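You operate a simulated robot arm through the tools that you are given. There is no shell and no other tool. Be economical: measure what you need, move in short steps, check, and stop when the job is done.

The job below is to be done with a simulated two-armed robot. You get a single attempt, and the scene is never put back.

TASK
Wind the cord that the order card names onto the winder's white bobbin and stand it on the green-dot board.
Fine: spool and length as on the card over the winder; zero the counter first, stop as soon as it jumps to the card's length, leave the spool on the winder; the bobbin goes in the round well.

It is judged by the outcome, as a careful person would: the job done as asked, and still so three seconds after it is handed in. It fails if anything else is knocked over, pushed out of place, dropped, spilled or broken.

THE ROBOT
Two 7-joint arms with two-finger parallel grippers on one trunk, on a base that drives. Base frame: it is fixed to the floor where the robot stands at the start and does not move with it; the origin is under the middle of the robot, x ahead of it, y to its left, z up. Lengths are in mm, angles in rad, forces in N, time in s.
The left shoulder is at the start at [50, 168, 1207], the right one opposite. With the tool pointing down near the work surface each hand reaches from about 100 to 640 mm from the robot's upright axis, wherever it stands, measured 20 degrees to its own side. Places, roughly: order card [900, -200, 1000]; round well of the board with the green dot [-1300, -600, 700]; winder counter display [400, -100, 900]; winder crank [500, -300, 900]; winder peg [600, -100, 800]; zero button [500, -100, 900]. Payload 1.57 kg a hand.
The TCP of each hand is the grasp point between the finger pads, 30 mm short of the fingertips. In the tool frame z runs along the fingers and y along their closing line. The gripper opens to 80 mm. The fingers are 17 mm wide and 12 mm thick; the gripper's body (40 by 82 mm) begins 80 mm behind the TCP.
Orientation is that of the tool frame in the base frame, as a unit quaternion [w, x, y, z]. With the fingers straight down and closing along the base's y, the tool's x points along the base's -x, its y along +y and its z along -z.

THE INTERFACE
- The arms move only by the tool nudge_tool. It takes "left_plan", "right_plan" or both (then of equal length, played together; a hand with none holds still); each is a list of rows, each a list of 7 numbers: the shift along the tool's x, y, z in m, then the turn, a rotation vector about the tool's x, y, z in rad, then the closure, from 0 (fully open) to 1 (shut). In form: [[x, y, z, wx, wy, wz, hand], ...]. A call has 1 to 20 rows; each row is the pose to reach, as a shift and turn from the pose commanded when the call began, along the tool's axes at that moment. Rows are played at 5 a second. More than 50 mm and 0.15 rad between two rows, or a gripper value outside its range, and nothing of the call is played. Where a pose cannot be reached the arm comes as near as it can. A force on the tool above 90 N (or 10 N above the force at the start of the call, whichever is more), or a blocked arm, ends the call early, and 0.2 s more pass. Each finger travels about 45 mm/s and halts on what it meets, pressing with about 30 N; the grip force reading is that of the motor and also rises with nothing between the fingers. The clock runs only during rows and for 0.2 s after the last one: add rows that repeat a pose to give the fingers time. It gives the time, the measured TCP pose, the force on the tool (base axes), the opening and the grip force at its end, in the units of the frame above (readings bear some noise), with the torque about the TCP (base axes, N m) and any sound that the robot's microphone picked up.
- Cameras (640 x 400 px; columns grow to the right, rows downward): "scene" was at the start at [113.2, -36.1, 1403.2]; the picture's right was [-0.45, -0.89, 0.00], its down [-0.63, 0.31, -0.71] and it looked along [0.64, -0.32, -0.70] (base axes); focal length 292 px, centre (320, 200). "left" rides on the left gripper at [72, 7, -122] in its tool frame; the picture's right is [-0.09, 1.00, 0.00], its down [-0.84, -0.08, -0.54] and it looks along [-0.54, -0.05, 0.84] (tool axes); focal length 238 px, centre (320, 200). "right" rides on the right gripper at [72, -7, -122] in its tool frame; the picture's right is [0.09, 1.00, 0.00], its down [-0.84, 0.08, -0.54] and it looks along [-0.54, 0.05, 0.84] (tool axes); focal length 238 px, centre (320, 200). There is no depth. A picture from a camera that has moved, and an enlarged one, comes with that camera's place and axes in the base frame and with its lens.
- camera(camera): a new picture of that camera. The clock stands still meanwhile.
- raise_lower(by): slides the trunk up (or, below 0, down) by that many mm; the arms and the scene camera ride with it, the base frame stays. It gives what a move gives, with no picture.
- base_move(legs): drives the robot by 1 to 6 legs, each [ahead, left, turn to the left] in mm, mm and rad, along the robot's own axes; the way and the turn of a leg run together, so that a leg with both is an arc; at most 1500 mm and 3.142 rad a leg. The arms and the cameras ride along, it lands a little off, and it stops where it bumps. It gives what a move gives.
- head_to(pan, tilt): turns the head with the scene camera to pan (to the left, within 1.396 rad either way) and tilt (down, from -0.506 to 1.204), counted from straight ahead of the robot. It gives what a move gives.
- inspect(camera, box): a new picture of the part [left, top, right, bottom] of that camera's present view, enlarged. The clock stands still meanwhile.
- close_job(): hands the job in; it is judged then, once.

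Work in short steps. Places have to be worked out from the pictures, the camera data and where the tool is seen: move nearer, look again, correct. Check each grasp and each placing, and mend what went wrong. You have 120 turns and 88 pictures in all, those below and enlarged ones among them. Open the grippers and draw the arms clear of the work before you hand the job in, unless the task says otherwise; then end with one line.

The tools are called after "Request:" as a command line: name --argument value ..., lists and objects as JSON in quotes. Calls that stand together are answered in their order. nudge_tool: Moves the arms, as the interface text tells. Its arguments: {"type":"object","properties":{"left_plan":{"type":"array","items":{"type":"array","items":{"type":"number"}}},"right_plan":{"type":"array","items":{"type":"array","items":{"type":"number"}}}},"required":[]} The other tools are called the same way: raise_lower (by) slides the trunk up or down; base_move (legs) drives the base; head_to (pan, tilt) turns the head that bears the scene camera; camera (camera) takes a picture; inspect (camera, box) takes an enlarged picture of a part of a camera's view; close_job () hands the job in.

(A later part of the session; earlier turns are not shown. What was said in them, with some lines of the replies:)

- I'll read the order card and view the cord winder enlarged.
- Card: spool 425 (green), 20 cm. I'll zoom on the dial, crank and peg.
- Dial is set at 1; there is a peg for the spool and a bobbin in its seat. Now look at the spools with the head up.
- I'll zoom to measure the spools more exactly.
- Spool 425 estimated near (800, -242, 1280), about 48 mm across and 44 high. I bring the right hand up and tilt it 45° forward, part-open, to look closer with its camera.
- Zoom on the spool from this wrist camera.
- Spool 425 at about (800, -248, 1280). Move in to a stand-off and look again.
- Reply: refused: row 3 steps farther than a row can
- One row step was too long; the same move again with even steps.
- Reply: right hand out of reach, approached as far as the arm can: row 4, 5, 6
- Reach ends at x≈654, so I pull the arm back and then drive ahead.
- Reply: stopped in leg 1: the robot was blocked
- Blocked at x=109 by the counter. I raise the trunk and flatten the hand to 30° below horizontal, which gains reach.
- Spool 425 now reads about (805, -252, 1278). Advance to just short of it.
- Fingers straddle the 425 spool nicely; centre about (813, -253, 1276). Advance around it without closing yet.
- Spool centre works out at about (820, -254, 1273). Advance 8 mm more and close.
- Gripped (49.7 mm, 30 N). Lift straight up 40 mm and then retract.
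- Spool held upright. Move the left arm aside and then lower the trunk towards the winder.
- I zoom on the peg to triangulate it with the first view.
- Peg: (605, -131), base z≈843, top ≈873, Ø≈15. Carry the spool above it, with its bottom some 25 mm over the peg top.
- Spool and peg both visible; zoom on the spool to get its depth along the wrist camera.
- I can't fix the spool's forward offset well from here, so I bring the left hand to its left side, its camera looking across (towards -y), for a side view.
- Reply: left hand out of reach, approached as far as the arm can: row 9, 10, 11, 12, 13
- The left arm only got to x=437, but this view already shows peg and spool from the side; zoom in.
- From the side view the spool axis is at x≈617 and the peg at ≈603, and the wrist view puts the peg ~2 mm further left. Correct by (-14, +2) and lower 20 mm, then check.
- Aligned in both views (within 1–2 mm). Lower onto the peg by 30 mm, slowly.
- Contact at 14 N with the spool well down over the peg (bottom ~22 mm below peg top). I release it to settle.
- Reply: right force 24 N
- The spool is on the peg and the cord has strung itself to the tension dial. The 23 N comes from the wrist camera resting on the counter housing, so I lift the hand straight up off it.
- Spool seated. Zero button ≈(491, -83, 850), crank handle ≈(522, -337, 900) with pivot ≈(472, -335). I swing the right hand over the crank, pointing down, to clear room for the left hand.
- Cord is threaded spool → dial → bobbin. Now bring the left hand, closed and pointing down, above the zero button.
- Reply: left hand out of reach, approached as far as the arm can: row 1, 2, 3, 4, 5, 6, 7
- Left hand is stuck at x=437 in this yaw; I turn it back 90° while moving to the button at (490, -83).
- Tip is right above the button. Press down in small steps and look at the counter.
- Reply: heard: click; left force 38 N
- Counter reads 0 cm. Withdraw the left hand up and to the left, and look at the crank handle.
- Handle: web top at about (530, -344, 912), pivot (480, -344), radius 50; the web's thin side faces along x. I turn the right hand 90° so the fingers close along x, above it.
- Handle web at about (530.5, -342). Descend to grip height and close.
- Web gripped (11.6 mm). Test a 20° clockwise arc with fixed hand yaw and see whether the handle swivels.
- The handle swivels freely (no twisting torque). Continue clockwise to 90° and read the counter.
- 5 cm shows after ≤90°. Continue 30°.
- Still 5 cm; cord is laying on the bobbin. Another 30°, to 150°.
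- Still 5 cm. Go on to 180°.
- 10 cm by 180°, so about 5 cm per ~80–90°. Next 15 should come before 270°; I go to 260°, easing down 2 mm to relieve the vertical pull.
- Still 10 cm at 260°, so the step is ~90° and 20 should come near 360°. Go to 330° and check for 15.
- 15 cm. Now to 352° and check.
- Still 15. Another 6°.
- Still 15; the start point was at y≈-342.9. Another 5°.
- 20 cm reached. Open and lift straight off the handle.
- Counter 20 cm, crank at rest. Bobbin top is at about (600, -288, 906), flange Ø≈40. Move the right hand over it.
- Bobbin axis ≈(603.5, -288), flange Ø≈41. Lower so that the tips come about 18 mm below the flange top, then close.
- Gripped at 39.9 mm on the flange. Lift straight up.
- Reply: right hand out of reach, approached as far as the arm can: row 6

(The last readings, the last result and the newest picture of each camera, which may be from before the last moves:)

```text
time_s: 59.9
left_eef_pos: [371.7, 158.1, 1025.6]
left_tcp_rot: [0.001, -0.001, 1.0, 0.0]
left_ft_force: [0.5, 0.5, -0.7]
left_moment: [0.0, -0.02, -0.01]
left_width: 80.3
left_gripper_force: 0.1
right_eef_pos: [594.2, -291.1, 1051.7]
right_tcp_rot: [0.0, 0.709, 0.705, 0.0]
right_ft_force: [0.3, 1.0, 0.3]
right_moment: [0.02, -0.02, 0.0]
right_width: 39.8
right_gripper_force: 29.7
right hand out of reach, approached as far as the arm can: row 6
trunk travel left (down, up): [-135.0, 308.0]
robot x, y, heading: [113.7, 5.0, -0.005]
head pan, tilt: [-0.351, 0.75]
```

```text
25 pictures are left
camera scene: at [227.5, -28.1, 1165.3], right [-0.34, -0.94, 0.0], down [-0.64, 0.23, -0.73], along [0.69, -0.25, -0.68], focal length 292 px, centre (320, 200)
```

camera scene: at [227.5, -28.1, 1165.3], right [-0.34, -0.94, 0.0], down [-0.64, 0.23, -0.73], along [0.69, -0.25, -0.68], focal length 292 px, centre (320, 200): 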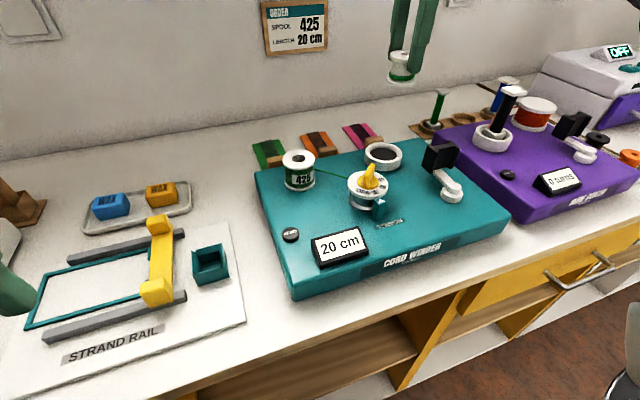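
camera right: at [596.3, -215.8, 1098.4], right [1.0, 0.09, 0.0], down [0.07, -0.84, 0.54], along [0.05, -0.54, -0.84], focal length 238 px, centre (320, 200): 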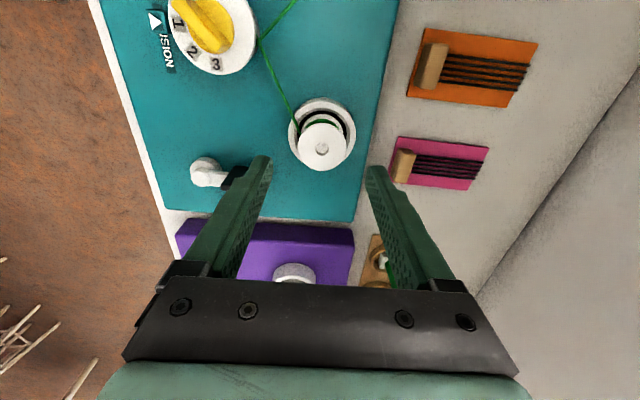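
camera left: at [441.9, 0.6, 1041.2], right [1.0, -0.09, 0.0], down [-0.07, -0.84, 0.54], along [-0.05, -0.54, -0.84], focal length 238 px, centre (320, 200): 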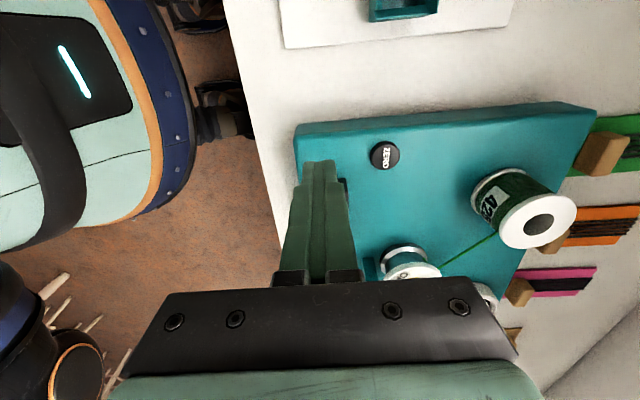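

Bobbin is off the winder with the cord cut; the counter and spool are in order. Draw both arms in before driving.

Request:
nudge_tool --right_plan '[[0, -0.04, 0, 0, 0, 0, 1], [0, -0.08, 0, 0, 0, 0, 1], [0, -0.12, 0, 0, 0, 0, 1], [0, -0.16, -0.01, 0, 0, 0, 1], [0, -0.2, -0.02, 0, 0, 0, 1], [0, -0.24, -0.03, 0, 0, 0, 1]]' --left_plan '[[0.01, 0, -0.01, 0, 0, 0, 0], [0.02, 0, -0.02, 0, 0, 0, 0], [0.03, 0, -0.03, 0, 0, 0, 0], [0.04, 0, -0.04, 0, 0, 0, 0], [0.05, 0, -0.05, 0, 0, 0, 0], [0.06, 0, -0.06, 0, 0, 0, 0]]'

Request:
base_move --legs '[[-400, 0, 0]]'

Request:
head_to --pan -1.39 --tilt 0.6

Request:
camera --camera "scene"

```text
time_s: 61.3
left_eef_pos: [309.5, 158.1, 1085.5]
left_tcp_rot: [0.001, -0.001, 1.0, 0.0]
left_ft_force: [-0.1, 0.5, -0.4]
left_moment: [-0.02, 0.03, 0.01]
left_width: 79.9
left_gripper_force: 0.1
right_eef_pos: [354.0, -289.8, 1081.1]
right_tcp_rot: [-0.001, 0.708, 0.706, -0.001]
right_ft_force: [-0.8, -0.4, -1.2]
right_moment: [-0.01, 0.02, -0.02]
right_width: 39.9
right_gripper_force: 30.6
trunk travel left (down, up): [-135.0, 308.0]
robot x, y, heading: [111.6, 0.2, -0.002]
head pan, tilt: [-0.351, 0.75]
```

```text
time_s: 63.8
left_eef_pos: [-87.0, 158.4, 1085.6]
left_tcp_rot: [-0.001, 0.001, 1.0, 0.0]
left_ft_force: [0.5, 0.1, -0.9]
left_moment: [-0.01, 0.01, 0.0]
left_width: 80.0
left_gripper_force: 0.0
right_eef_pos: [-43.5, -288.4, 1080.5]
right_tcp_rot: [0.0, 0.709, 0.705, 0.0]
right_ft_force: [-0.4, -0.2, 0.1]
right_moment: [-0.01, -0.02, -0.02]
right_width: 39.7
right_gripper_force: 30.5
trunk travel left (down, up): [-135.0, 308.0]
robot x, y, heading: [-288.0, 1.4, -0.004]
head pan, tilt: [-0.351, 0.75]
```

```text
time_s: 65.1
left_eef_pos: [-86.5, 157.7, 1084.6]
left_tcp_rot: [-0.001, 0.0, 1.0, 0.0]
left_ft_force: [0.0, -0.2, 0.4]
left_moment: [-0.02, 0.0, -0.01]
left_width: 80.0
left_gripper_force: 0.0
right_eef_pos: [-43.4, -289.4, 1081.4]
right_tcp_rot: [0.0, 0.709, 0.705, -0.001]
right_ft_force: [0.4, 0.0, 0.4]
right_moment: [-0.01, -0.02, 0.01]
right_width: 39.8
right_gripper_force: 30.0
trunk travel left (down, up): [-135.0, 308.0]
robot x, y, heading: [-283.8, -1.8, -0.002]
head pan, tilt: [-1.389, 0.6]
```

```text
24 pictures are left
camera scene: at [-231.3, -85.8, 1178.1], right [-0.98, -0.18, 0.0], down [-0.1, 0.56, -0.82], along [0.15, -0.81, -0.57], focal length 292 px, centre (320, 200)
```

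scene: 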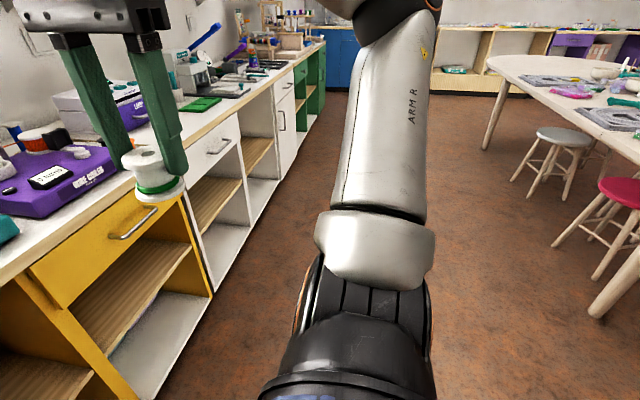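

A long table with stools lies behind. Turn right around to face it.

Request:
base_move --legs '[[0, 0, -2.9]]'

Request:
head_to --pan 0.0 --tilt 0.45

Request:
camera --camera "scene"

```text
time_s: 72.2
left_eef_pos: [-434.7, -206.1, 1085.0]
left_tcp_rot: [0.0, 0.99, 0.144, 0.001]
left_ft_force: [0.2, -0.1, 0.5]
left_moment: [0.01, -0.05, 0.02]
left_width: 79.9
left_gripper_force: 0.1
right_eef_pos: [-603.9, 208.0, 1081.8]
right_tcp_rot: [0.0, 0.8, -0.599, 0.0]
right_ft_force: [0.6, -0.6, 0.3]
right_moment: [0.0, -0.03, 0.0]
right_width: 39.7
right_gripper_force: 30.1
trunk travel left (down, up): [-135.0, 308.0]
robot x, y, heading: [-287.0, 2.5, -2.856]
head pan, tilt: [-1.389, 0.6]
```

```text
time_s: 73.7
left_eef_pos: [-435.3, -205.3, 1085.9]
left_tcp_rot: [0.0, 0.99, 0.144, 0.0]
left_ft_force: [0.1, -0.3, -0.5]
left_moment: [0.01, 0.0, -0.01]
left_width: 80.0
left_gripper_force: 0.1
right_eef_pos: [-602.6, 208.1, 1080.5]
right_tcp_rot: [-0.001, 0.8, -0.6, 0.001]
right_ft_force: [-0.7, -0.1, -0.2]
right_moment: [-0.01, -0.01, 0.01]
right_width: 39.5
right_gripper_force: 29.8
trunk travel left (down, up): [-135.0, 308.0]
robot x, y, heading: [-286.9, 1.5, -2.858]
head pan, tilt: [0.0, 0.45]
```

```text
23 pictures are left
camera scene: at [-413.6, -35.8, 1191.6], right [-0.28, 0.96, 0.0], down [0.42, 0.12, -0.9], along [-0.86, -0.25, -0.44], focal length 292 px, centre (320, 200)
```

scene: 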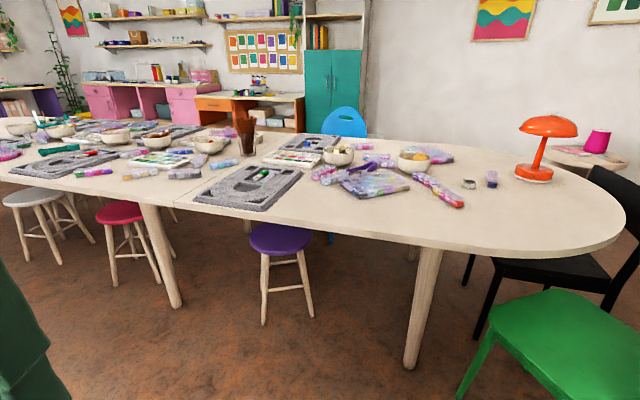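

The target board should be the near grey one at pixel (245,187); zoom to check its dot and well.

Request:
inspect --camera "scene" --box '[180, 120, 340, 220]'

Request:
inspect --camera "scene" --box '[0, 100, 200, 200]'

```text
4.00 times, centred on (260, 170) of scene
camera zoom: at [-413.6, -35.8, 1191.6], right [-0.28, 0.96, 0.0], down [0.42, 0.12, -0.9], along [-0.86, -0.25, -0.44], focal length 1167 px, centre (560, 320)
```

zoom: 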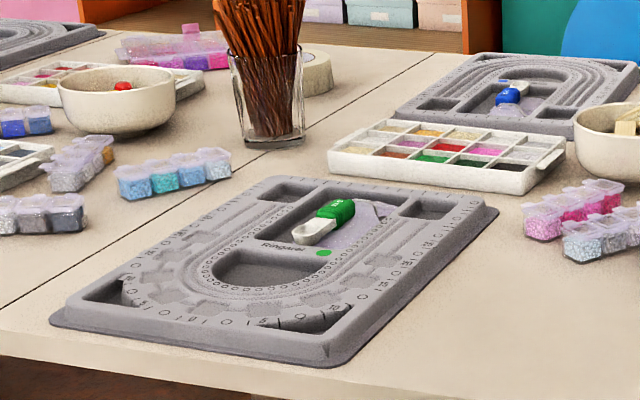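

```text
3.20 times, centred on (100, 150) of scene
camera zoom: at [-413.6, -35.8, 1191.6], right [-0.28, 0.96, 0.0], down [0.42, 0.12, -0.9], along [-0.86, -0.25, -0.44], focal length 934 px, centre (1024, 360)
```

zoom: 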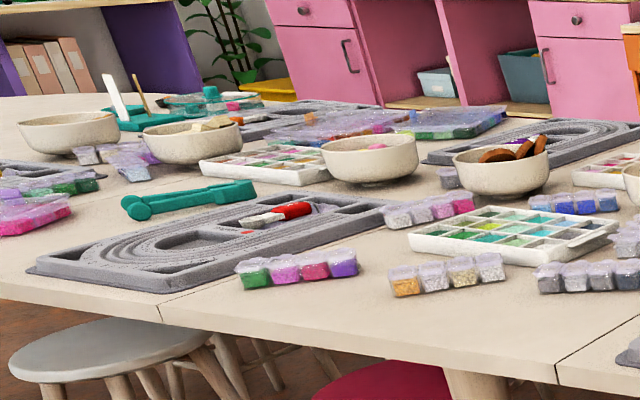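

Green dot on the near board and its rounded well at about (-1340, -612, 740). Drive in front of the board, facing it.

Request:
base_move --legs '[[640, 536, 0], [0, 0, -0.284]]'

Request:
head_to --pan -0.1 --tilt 0.75

Request:
camera --camera "scene"

```text
time_s: 80.0
left_eef_pos: [-944.0, -863.1, 1084.7]
left_tcp_rot: [0.0, 1.0, 0.002, 0.001]
left_ft_force: [0.4, 0.0, 0.8]
left_moment: [0.02, -0.03, 0.03]
left_width: 80.0
left_gripper_force: 0.1
right_eef_pos: [-989.7, -416.5, 1082.7]
right_tcp_rot: [0.001, -0.706, 0.708, -0.001]
right_ft_force: [-1.1, 0.9, -0.2]
right_moment: [-0.01, 0.01, -0.01]
right_width: 40.1
right_gripper_force: 30.4
trunk travel left (down, up): [-135.0, 308.0]
robot x, y, heading: [-743.9, -704.5, 3.138]
head pan, tilt: [0.0, 0.45]
```

```text
time_s: 80.8
left_eef_pos: [-944.3, -862.9, 1086.2]
left_tcp_rot: [0.0, 1.0, 0.001, 0.001]
left_ft_force: [0.6, 0.6, -1.0]
left_moment: [0.04, 0.01, -0.02]
left_width: 79.9
left_gripper_force: 0.1
right_eef_pos: [-988.8, -417.2, 1082.0]
right_tcp_rot: [0.0, -0.706, 0.708, -0.001]
right_ft_force: [-0.5, 1.3, 0.2]
right_moment: [-0.01, 0.03, 0.01]
right_width: 39.7
right_gripper_force: 30.4
trunk travel left (down, up): [-135.0, 308.0]
robot x, y, heading: [-739.4, -704.2, 3.137]
head pan, tilt: [-0.099, 0.75]
```

```text
20 pictures are left
camera scene: at [-866.7, -696.2, 1165.3], right [0.1, 0.99, 0.0], down [0.68, -0.07, -0.73], along [-0.73, 0.07, -0.68], focal length 292 px, centre (320, 200)
```

scene: 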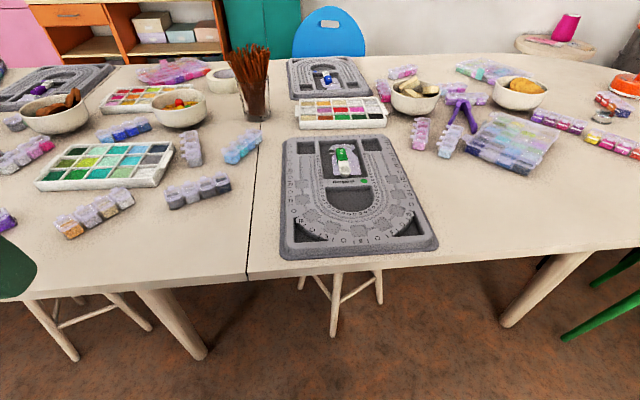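

Well about (-1308, -587, 752). Zoom for its shape and size.

Request:
inspect --camera "scene" --box '[270, 130, 446, 240]'

```text
3.64 times, centred on (358, 185) of scene
camera zoom: at [-866.7, -696.2, 1165.3], right [0.1, 0.99, 0.0], down [0.68, -0.07, -0.73], along [-0.73, 0.07, -0.68], focal length 1061 px, centre (182, 254)
```

zoom: 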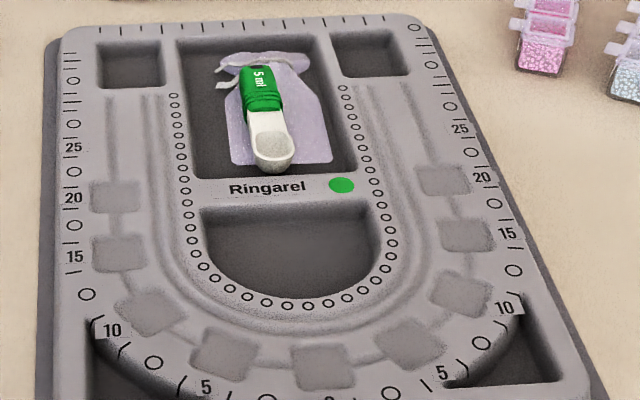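

Rounded well is ~98 × 76 mm: plenty of room. Drive 70 mm closer, lower the trunk, and carry the bobbin over the well.

Request:
base_move --legs '[[70, 0, 0]]'

Request:
raise_lower --by -120

```text
time_s: 81.8
left_eef_pos: [-1015.9, -861.6, 1085.8]
left_tcp_rot: [-0.001, 1.0, 0.001, 0.002]
left_ft_force: [0.3, 0.6, 0.0]
left_moment: [-0.02, -0.03, 0.02]
left_width: 80.0
left_gripper_force: 0.0
right_eef_pos: [-1061.1, -415.7, 1080.7]
right_tcp_rot: [0.001, -0.706, 0.708, -0.001]
right_ft_force: [0.0, -0.3, 0.0]
right_moment: [-0.02, -0.02, -0.02]
right_width: 39.9
right_gripper_force: 30.2
trunk travel left (down, up): [-135.0, 308.0]
robot x, y, heading: [-813.6, -704.6, 3.145]
head pan, tilt: [-0.099, 0.75]
```

```text
time_s: 83.3
left_eef_pos: [-1015.7, -862.7, 965.3]
left_tcp_rot: [0.0, 1.0, 0.001, 0.001]
left_ft_force: [0.6, -0.3, -0.2]
left_moment: [0.05, -0.03, 0.0]
left_width: 80.0
left_gripper_force: 0.1
right_eef_pos: [-1060.9, -416.5, 962.1]
right_tcp_rot: [0.0, -0.706, 0.708, -0.001]
right_ft_force: [-0.5, -0.1, 0.3]
right_moment: [0.04, -0.03, 0.02]
right_width: 39.7
right_gripper_force: 30.0
trunk travel left (down, up): [-15.0, 428.0]
robot x, y, heading: [-818.5, -703.3, 3.14]
head pan, tilt: [-0.099, 0.75]
```

Now swing the hand over the well, at about z 870.

Request:
nudge_tool --right_plan '[[0.021, 0.031, 0.01, 0, 0, 0, 1], [0.042, 0.062, 0.02, 0, 0, 0, 1], [0.064, 0.094, 0.03, 0, 0, 0, 1], [0.085, 0.125, 0.04, 0, 0, 0, 1], [0.106, 0.156, 0.05, 0, 0, 0, 1], [0.128, 0.188, 0.06, 0, 0, 0, 1], [0.149, 0.22, 0.075, 0, 0, 0, 1], [0.17, 0.248, 0.09, 0, 0, 0, 1], [0.17, 0.248, 0.09, 0, 0, 0, 1]]'

Request:
camera --camera "right"

Request:
camera --camera "scene"

```text
time_s: 85.3
left_eef_pos: [-1015.4, -862.3, 965.7]
left_tcp_rot: [0.0, 1.0, 0.001, 0.0]
left_ft_force: [0.0, -0.3, 0.1]
left_moment: [0.0, -0.02, -0.02]
left_width: 80.0
left_gripper_force: 0.0
right_eef_pos: [-1263.7, -532.5, 857.2]
right_tcp_rot: [0.0, -0.706, 0.709, 0.0]
right_ft_force: [-0.3, -0.3, 0.4]
right_moment: [0.01, 0.01, 0.0]
right_width: 39.7
right_gripper_force: 29.5
right hand out of reach, approached as far as the arm can: row 6, 7, 8, 9
trunk travel left (down, up): [-15.0, 428.0]
robot x, y, heading: [-814.3, -702.7, 3.14]
head pan, tilt: [-0.099, 0.75]
```

```text
18 pictures are left
camera right: at [-1257.5, -603.9, 980.9], right [-1.0, -0.09, 0.0], down [-0.07, 0.84, 0.54], along [-0.05, 0.54, -0.84], focal length 238 px, centre (320, 200)
```

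right: 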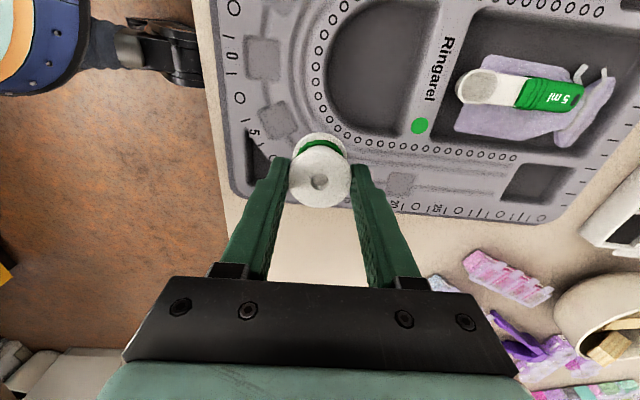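

```text
17 pictures are left
camera scene: at [-937.5, -696.1, 1045.3], right [0.1, 0.99, 0.0], down [0.68, -0.07, -0.73], along [-0.73, 0.07, -0.68], focal length 292 px, centre (320, 200)
```

scene: 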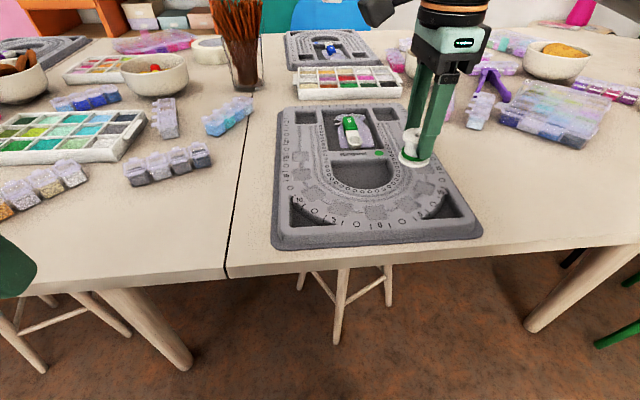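

The arm's reach ends 48 mm short and 56 mm to the side of the well at (-1311, -588); the base can make that up. Drive ahead 48 and left 56 with the hand held at this safe height.

Request:
base_move --legs '[[48, 56, 0]]'

Request:
camera --camera "right"

Request:
inspect --camera "scene" --box '[260, 90, 480, 230]'

```text
time_s: 86.4
left_eef_pos: [-1061.9, -917.7, 964.4]
left_tcp_rot: [0.0, 1.0, 0.002, 0.0]
left_ft_force: [-0.2, -0.1, -0.9]
left_moment: [0.01, -0.01, -0.04]
left_width: 80.2
left_gripper_force: 0.1
right_eef_pos: [-1311.3, -587.2, 858.5]
right_tcp_rot: [0.001, -0.706, 0.709, -0.001]
right_ft_force: [-0.8, 0.4, 0.0]
right_moment: [-0.01, 0.01, 0.0]
right_width: 39.7
right_gripper_force: 29.5
trunk travel left (down, up): [-15.0, 428.0]
robot x, y, heading: [-861.7, -761.3, 3.138]
head pan, tilt: [-0.099, 0.75]
```

```text
16 pictures are left
camera right: at [-1304.7, -659.4, 980.9], right [-1.0, -0.09, 0.0], down [-0.08, 0.84, 0.54], along [-0.05, 0.54, -0.84], focal length 238 px, centre (320, 200)
```

right: 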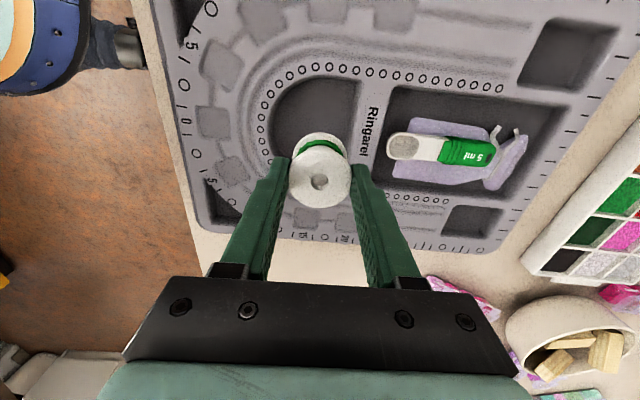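

```text
2.86 times, centred on (370, 160) of scene
camera zoom: at [-984.9, -751.2, 1045.2], right [0.1, 0.99, 0.0], down [0.68, -0.07, -0.73], along [-0.73, 0.07, -0.68], focal length 834 px, centre (177, 314)
```

zoom: 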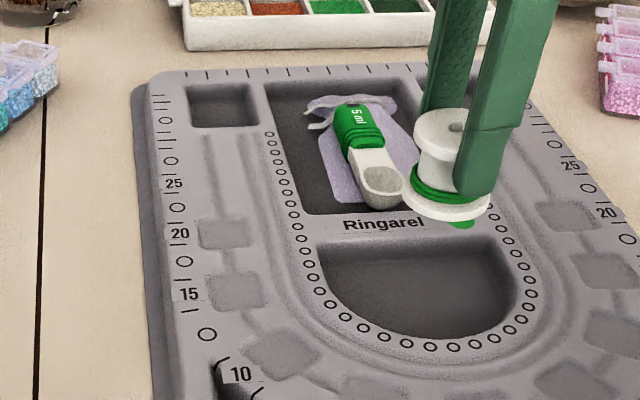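

Well centre ≈(-1304, -589), bobbin bottom ≈58 mm below the TCP, floor ≈745–750. Shift 6 mm back and lower 42 mm, then check.

Request:
nudge_tool --right_plan '[[0.002, -0.006, 0.01, 0, 0, 0, 1], [0.002, -0.006, 0.022, 0, 0, 0, 1], [0.002, -0.006, 0.034, 0, 0, 0, 1], [0.002, -0.006, 0.042, 0, 0, 0, 1], [0.002, -0.006, 0.042, 0, 0, 0, 1]]'

Request:
inspect --camera "scene" --box '[260, 90, 480, 230]'

```text
time_s: 87.6
left_eef_pos: [-1062.3, -917.1, 965.8]
left_tcp_rot: [0.0, 1.0, 0.001, 0.0]
left_ft_force: [-0.7, -0.7, -0.1]
left_moment: [-0.01, -0.01, -0.02]
left_width: 80.3
left_gripper_force: 0.1
right_eef_pos: [-1306.0, -590.1, 815.6]
right_tcp_rot: [0.001, -0.706, 0.709, -0.001]
right_ft_force: [-0.9, 0.7, -0.1]
right_moment: [0.0, -0.01, -0.02]
right_width: 39.6
right_gripper_force: 30.3
trunk travel left (down, up): [-15.0, 428.0]
robot x, y, heading: [-858.3, -760.3, 3.141]
head pan, tilt: [-0.099, 0.75]
```

```text
2.86 times, centred on (370, 160) of scene
camera zoom: at [-985.0, -751.2, 1045.2], right [0.1, 0.99, 0.0], down [0.68, -0.07, -0.73], along [-0.73, 0.07, -0.68], focal length 834 px, centre (177, 314)
```

zoom: 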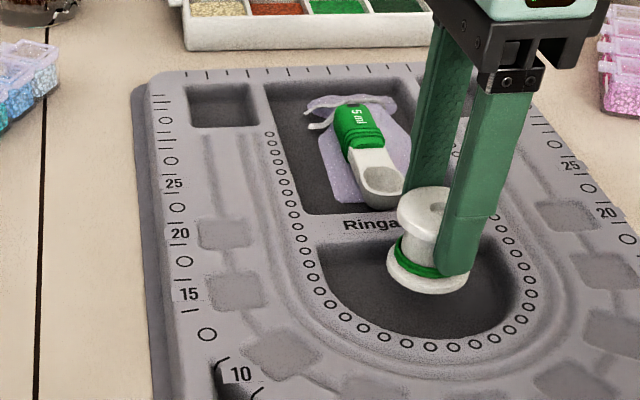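

The bobbin is centred over the well. Lower by 2 mm rows, watching the force.

Request:
nudge_tool --right_plan '[[0, 0, 0.002, 0, 0, 0, 1], [0, 0, 0.004, 0, 0, 0, 1], [0, 0, 0.006, 0, 0, 0, 1], [0, 0, 0.008, 0, 0, 0, 1]]'

```text
time_s: 88.6
left_eef_pos: [-1061.6, -917.1, 965.3]
left_tcp_rot: [0.0, 1.0, 0.001, 0.001]
left_ft_force: [-0.8, -0.4, -0.1]
left_moment: [0.0, 0.03, 0.01]
left_width: 80.2
left_gripper_force: 0.1
right_eef_pos: [-1305.1, -589.0, 807.8]
right_tcp_rot: [0.001, -0.707, 0.708, -0.001]
right_ft_force: [-0.9, 0.0, -0.1]
right_moment: [-0.01, 0.01, 0.01]
right_width: 39.8
right_gripper_force: 29.9
trunk travel left (down, up): [-15.0, 428.0]
robot x, y, heading: [-858.7, -761.8, 3.14]
head pan, tilt: [-0.099, 0.75]
```

No contact yet; another 4 mm.

Request:
nudge_tool --right_plan '[[0, 0, 0.002, 0, 0, 0, 1], [0, 0, 0.004, 0, 0, 0, 1]]'

Request:
inspect --camera "scene" --box '[340, 140, 436, 220]'

```text
time_s: 89.2
left_eef_pos: [-1062.2, -918.4, 965.5]
left_tcp_rot: [0.0, 1.0, 0.001, 0.001]
left_ft_force: [0.6, -0.2, -0.6]
left_moment: [0.01, 0.0, 0.03]
left_width: 79.8
left_gripper_force: 0.0
right_eef_pos: [-1305.5, -589.1, 802.9]
right_tcp_rot: [0.001, -0.706, 0.708, 0.0]
right_ft_force: [-0.2, 0.3, -0.3]
right_moment: [0.06, 0.01, -0.02]
right_width: 39.8
right_gripper_force: 29.7
trunk travel left (down, up): [-15.0, 428.0]
robot x, y, heading: [-864.0, -757.9, 3.145]
head pan, tilt: [-0.099, 0.75]
```

```text
5.00 times, centred on (388, 180) of scene
camera zoom: at [-985.0, -751.2, 1045.2], right [0.1, 0.99, 0.0], down [0.68, -0.07, -0.73], along [-0.73, 0.07, -0.68], focal length 1459 px, centre (-20, 300)
```

zoom: 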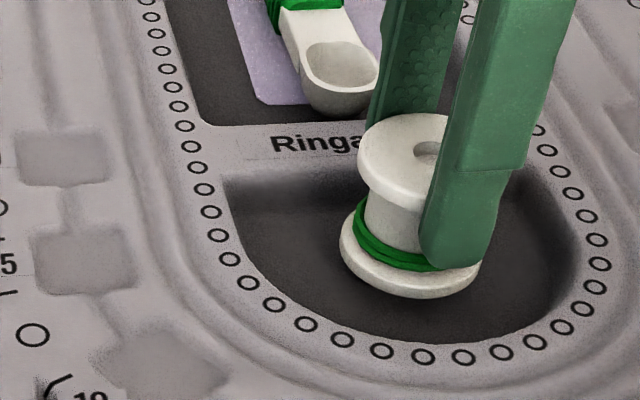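

Still not touching; continue 6 mm in 2 mm rows.

Request:
nudge_tool --right_plan '[[0, 0, 0.002, 0, 0, 0, 1], [0, 0, 0.004, 0, 0, 0, 1], [0, 0, 0.006, 0, 0, 0, 1]]'

```text
time_s: 90.0
left_eef_pos: [-1062.7, -917.6, 965.6]
left_tcp_rot: [0.0, 1.0, 0.001, 0.0]
left_ft_force: [0.1, -0.8, -0.7]
left_moment: [0.0, -0.01, 0.0]
left_width: 80.1
left_gripper_force: 0.1
right_eef_pos: [-1305.9, -589.2, 798.0]
right_tcp_rot: [0.001, -0.707, 0.708, -0.001]
right_ft_force: [0.7, 1.4, -0.1]
right_moment: [-0.01, 0.04, -0.01]
right_width: 39.8
right_gripper_force: 30.4
trunk travel left (down, up): [-15.0, 428.0]
robot x, y, heading: [-860.8, -760.6, 3.144]
head pan, tilt: [-0.099, 0.75]
```

Request:
nudge_tool --right_plan '[[0, 0, 0.002, 0, 0, 0, 1], [0, 0, 0.004, 0, 0, 0, 1]]'

Request:
inspect --camera "scene" --box '[340, 140, 436, 220]'

```text
time_s: 90.6
left_eef_pos: [-1062.2, -916.9, 965.2]
left_tcp_rot: [0.001, 1.0, 0.0, 0.0]
left_ft_force: [-0.2, -0.4, -0.9]
left_moment: [-0.01, -0.03, -0.04]
left_width: 79.9
left_gripper_force: 0.1
right_eef_pos: [-1305.3, -590.1, 794.5]
right_tcp_rot: [0.001, -0.706, 0.708, -0.001]
right_ft_force: [0.3, 0.5, 4.6]
right_moment: [0.02, 0.01, 0.0]
right_width: 40.1
right_gripper_force: 30.1
trunk travel left (down, up): [-15.0, 428.0]
robot x, y, heading: [-862.3, -759.0, 3.147]
head pan, tilt: [-0.099, 0.75]
```

```text
5.00 times, centred on (388, 180) of scene
camera zoom: at [-984.7, -751.2, 1045.4], right [0.1, 0.99, 0.0], down [0.68, -0.07, -0.73], along [-0.73, 0.07, -0.68], focal length 1459 px, centre (-20, 300)
```

zoom: 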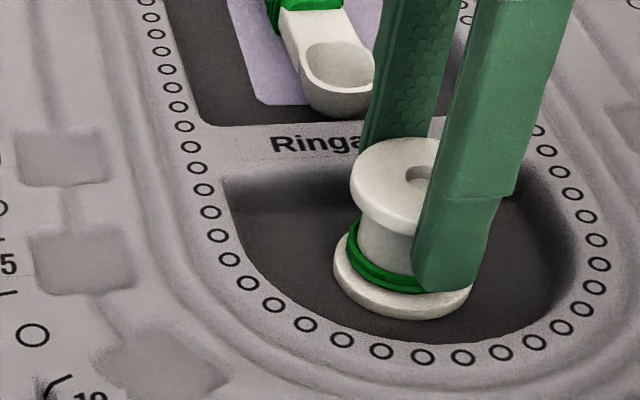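

Contact (4.6 N) with the bobbin standing in the well. Open gently to ~54 mm and lift off.

Request:
nudge_tool --right_plan '[[0, 0, 0, 0, 0, 0, 0.45], [0, 0, 0, 0, 0, 0, 0.38], [0, 0, 0, 0, 0, 0, 0.33], [0, 0, 0, 0, 0, 0, 0.33], [0, 0, -0.01, 0, 0, 0, 0.33], [0, 0, -0.03, 0, 0, 0, 0.33], [0, 0, -0.06, 0, 0, 0, 0.33], [0, 0, -0.1, 0, 0, 0, 0.33], [0, 0, -0.14, 0, 0, 0, 0.33]]'

Request:
camera --camera "scene"

```text
time_s: 92.6
left_eef_pos: [-1062.7, -917.8, 965.4]
left_tcp_rot: [0.0, 1.0, 0.001, 0.0]
left_ft_force: [-0.5, -0.6, -0.1]
left_moment: [0.01, -0.02, -0.01]
left_width: 80.2
left_gripper_force: 0.0
right_eef_pos: [-1289.0, -571.2, 920.8]
right_tcp_rot: [-0.001, -0.706, 0.708, 0.0]
right_ft_force: [-0.3, -0.1, -0.7]
right_moment: [0.01, -0.02, 0.01]
right_width: 53.9
right_gripper_force: 0.0
right hand out of reach, approached as far as the arm can: row 8, 9
trunk travel left (down, up): [-15.0, 428.0]
robot x, y, heading: [-863.0, -759.7, 3.14]
head pan, tilt: [-0.099, 0.75]
```

```text
11 pictures are left
camera scene: at [-984.8, -751.2, 1045.2], right [0.1, 0.99, 0.0], down [0.68, -0.07, -0.73], along [-0.73, 0.07, -0.68], focal length 292 px, centre (320, 200)
```

scene: 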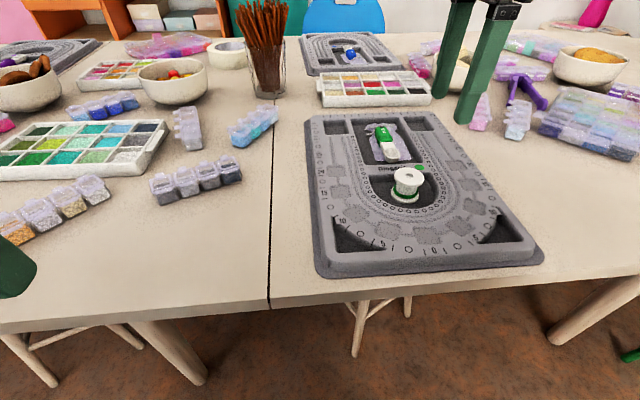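

The bobbin stands in the rounded well. Draw the right arm back and check closely.

Request:
nudge_tool --right_plan '[[-0.02, -0.04, -0.01, 0, 0, 0, 0.2], [-0.04, -0.08, -0.02, 0, 0, 0, 0], [-0.06, -0.12, -0.03, 0, 0, 0, 0], [-0.08, -0.16, -0.04, 0, 0, 0, 0], [-0.08, -0.16, -0.04, 0, 0, 0, 0]]'

Request:
inspect --camera "scene" --box '[340, 130, 470, 240]'

```text
time_s: 93.8
left_eef_pos: [-1062.2, -917.1, 965.5]
left_tcp_rot: [0.0, 1.0, 0.001, 0.001]
left_ft_force: [-0.3, 0.0, 0.6]
left_moment: [-0.03, 0.0, 0.0]
left_width: 80.1
left_gripper_force: 0.1
right_eef_pos: [-1128.5, -492.7, 958.3]
right_tcp_rot: [0.0, -0.706, 0.708, -0.001]
right_ft_force: [0.2, 0.3, -0.2]
right_moment: [-0.01, 0.0, 0.02]
right_width: 79.7
right_gripper_force: 0.0
trunk travel left (down, up): [-15.0, 428.0]
robot x, y, heading: [-861.4, -760.1, 3.146]
head pan, tilt: [-0.099, 0.75]
```

```text
3.64 times, centred on (405, 185) of scene
camera zoom: at [-984.8, -751.1, 1045.2], right [0.1, 0.99, 0.0], down [0.68, -0.07, -0.73], along [-0.73, 0.07, -0.68], focal length 1061 px, centre (11, 254)
```

zoom: 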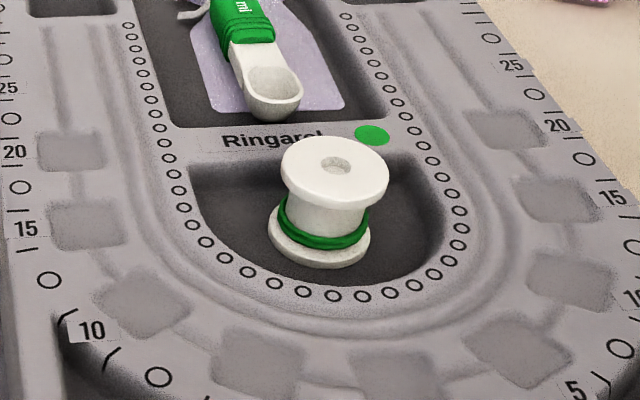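

The bobbin, wound with green cord, stands upright in the round well of the green-dot board, nothing else is disturbed, and the arms are clear. I hand the job in.

Request:
close_job

```text
The job is handed in.
```

The job is handed in: I zeroed the counter, wound 20 cm from spool 425 onto the white bobbin, and left the spool on the winder; the bobbin stands upright in the round well of the green-dot board.
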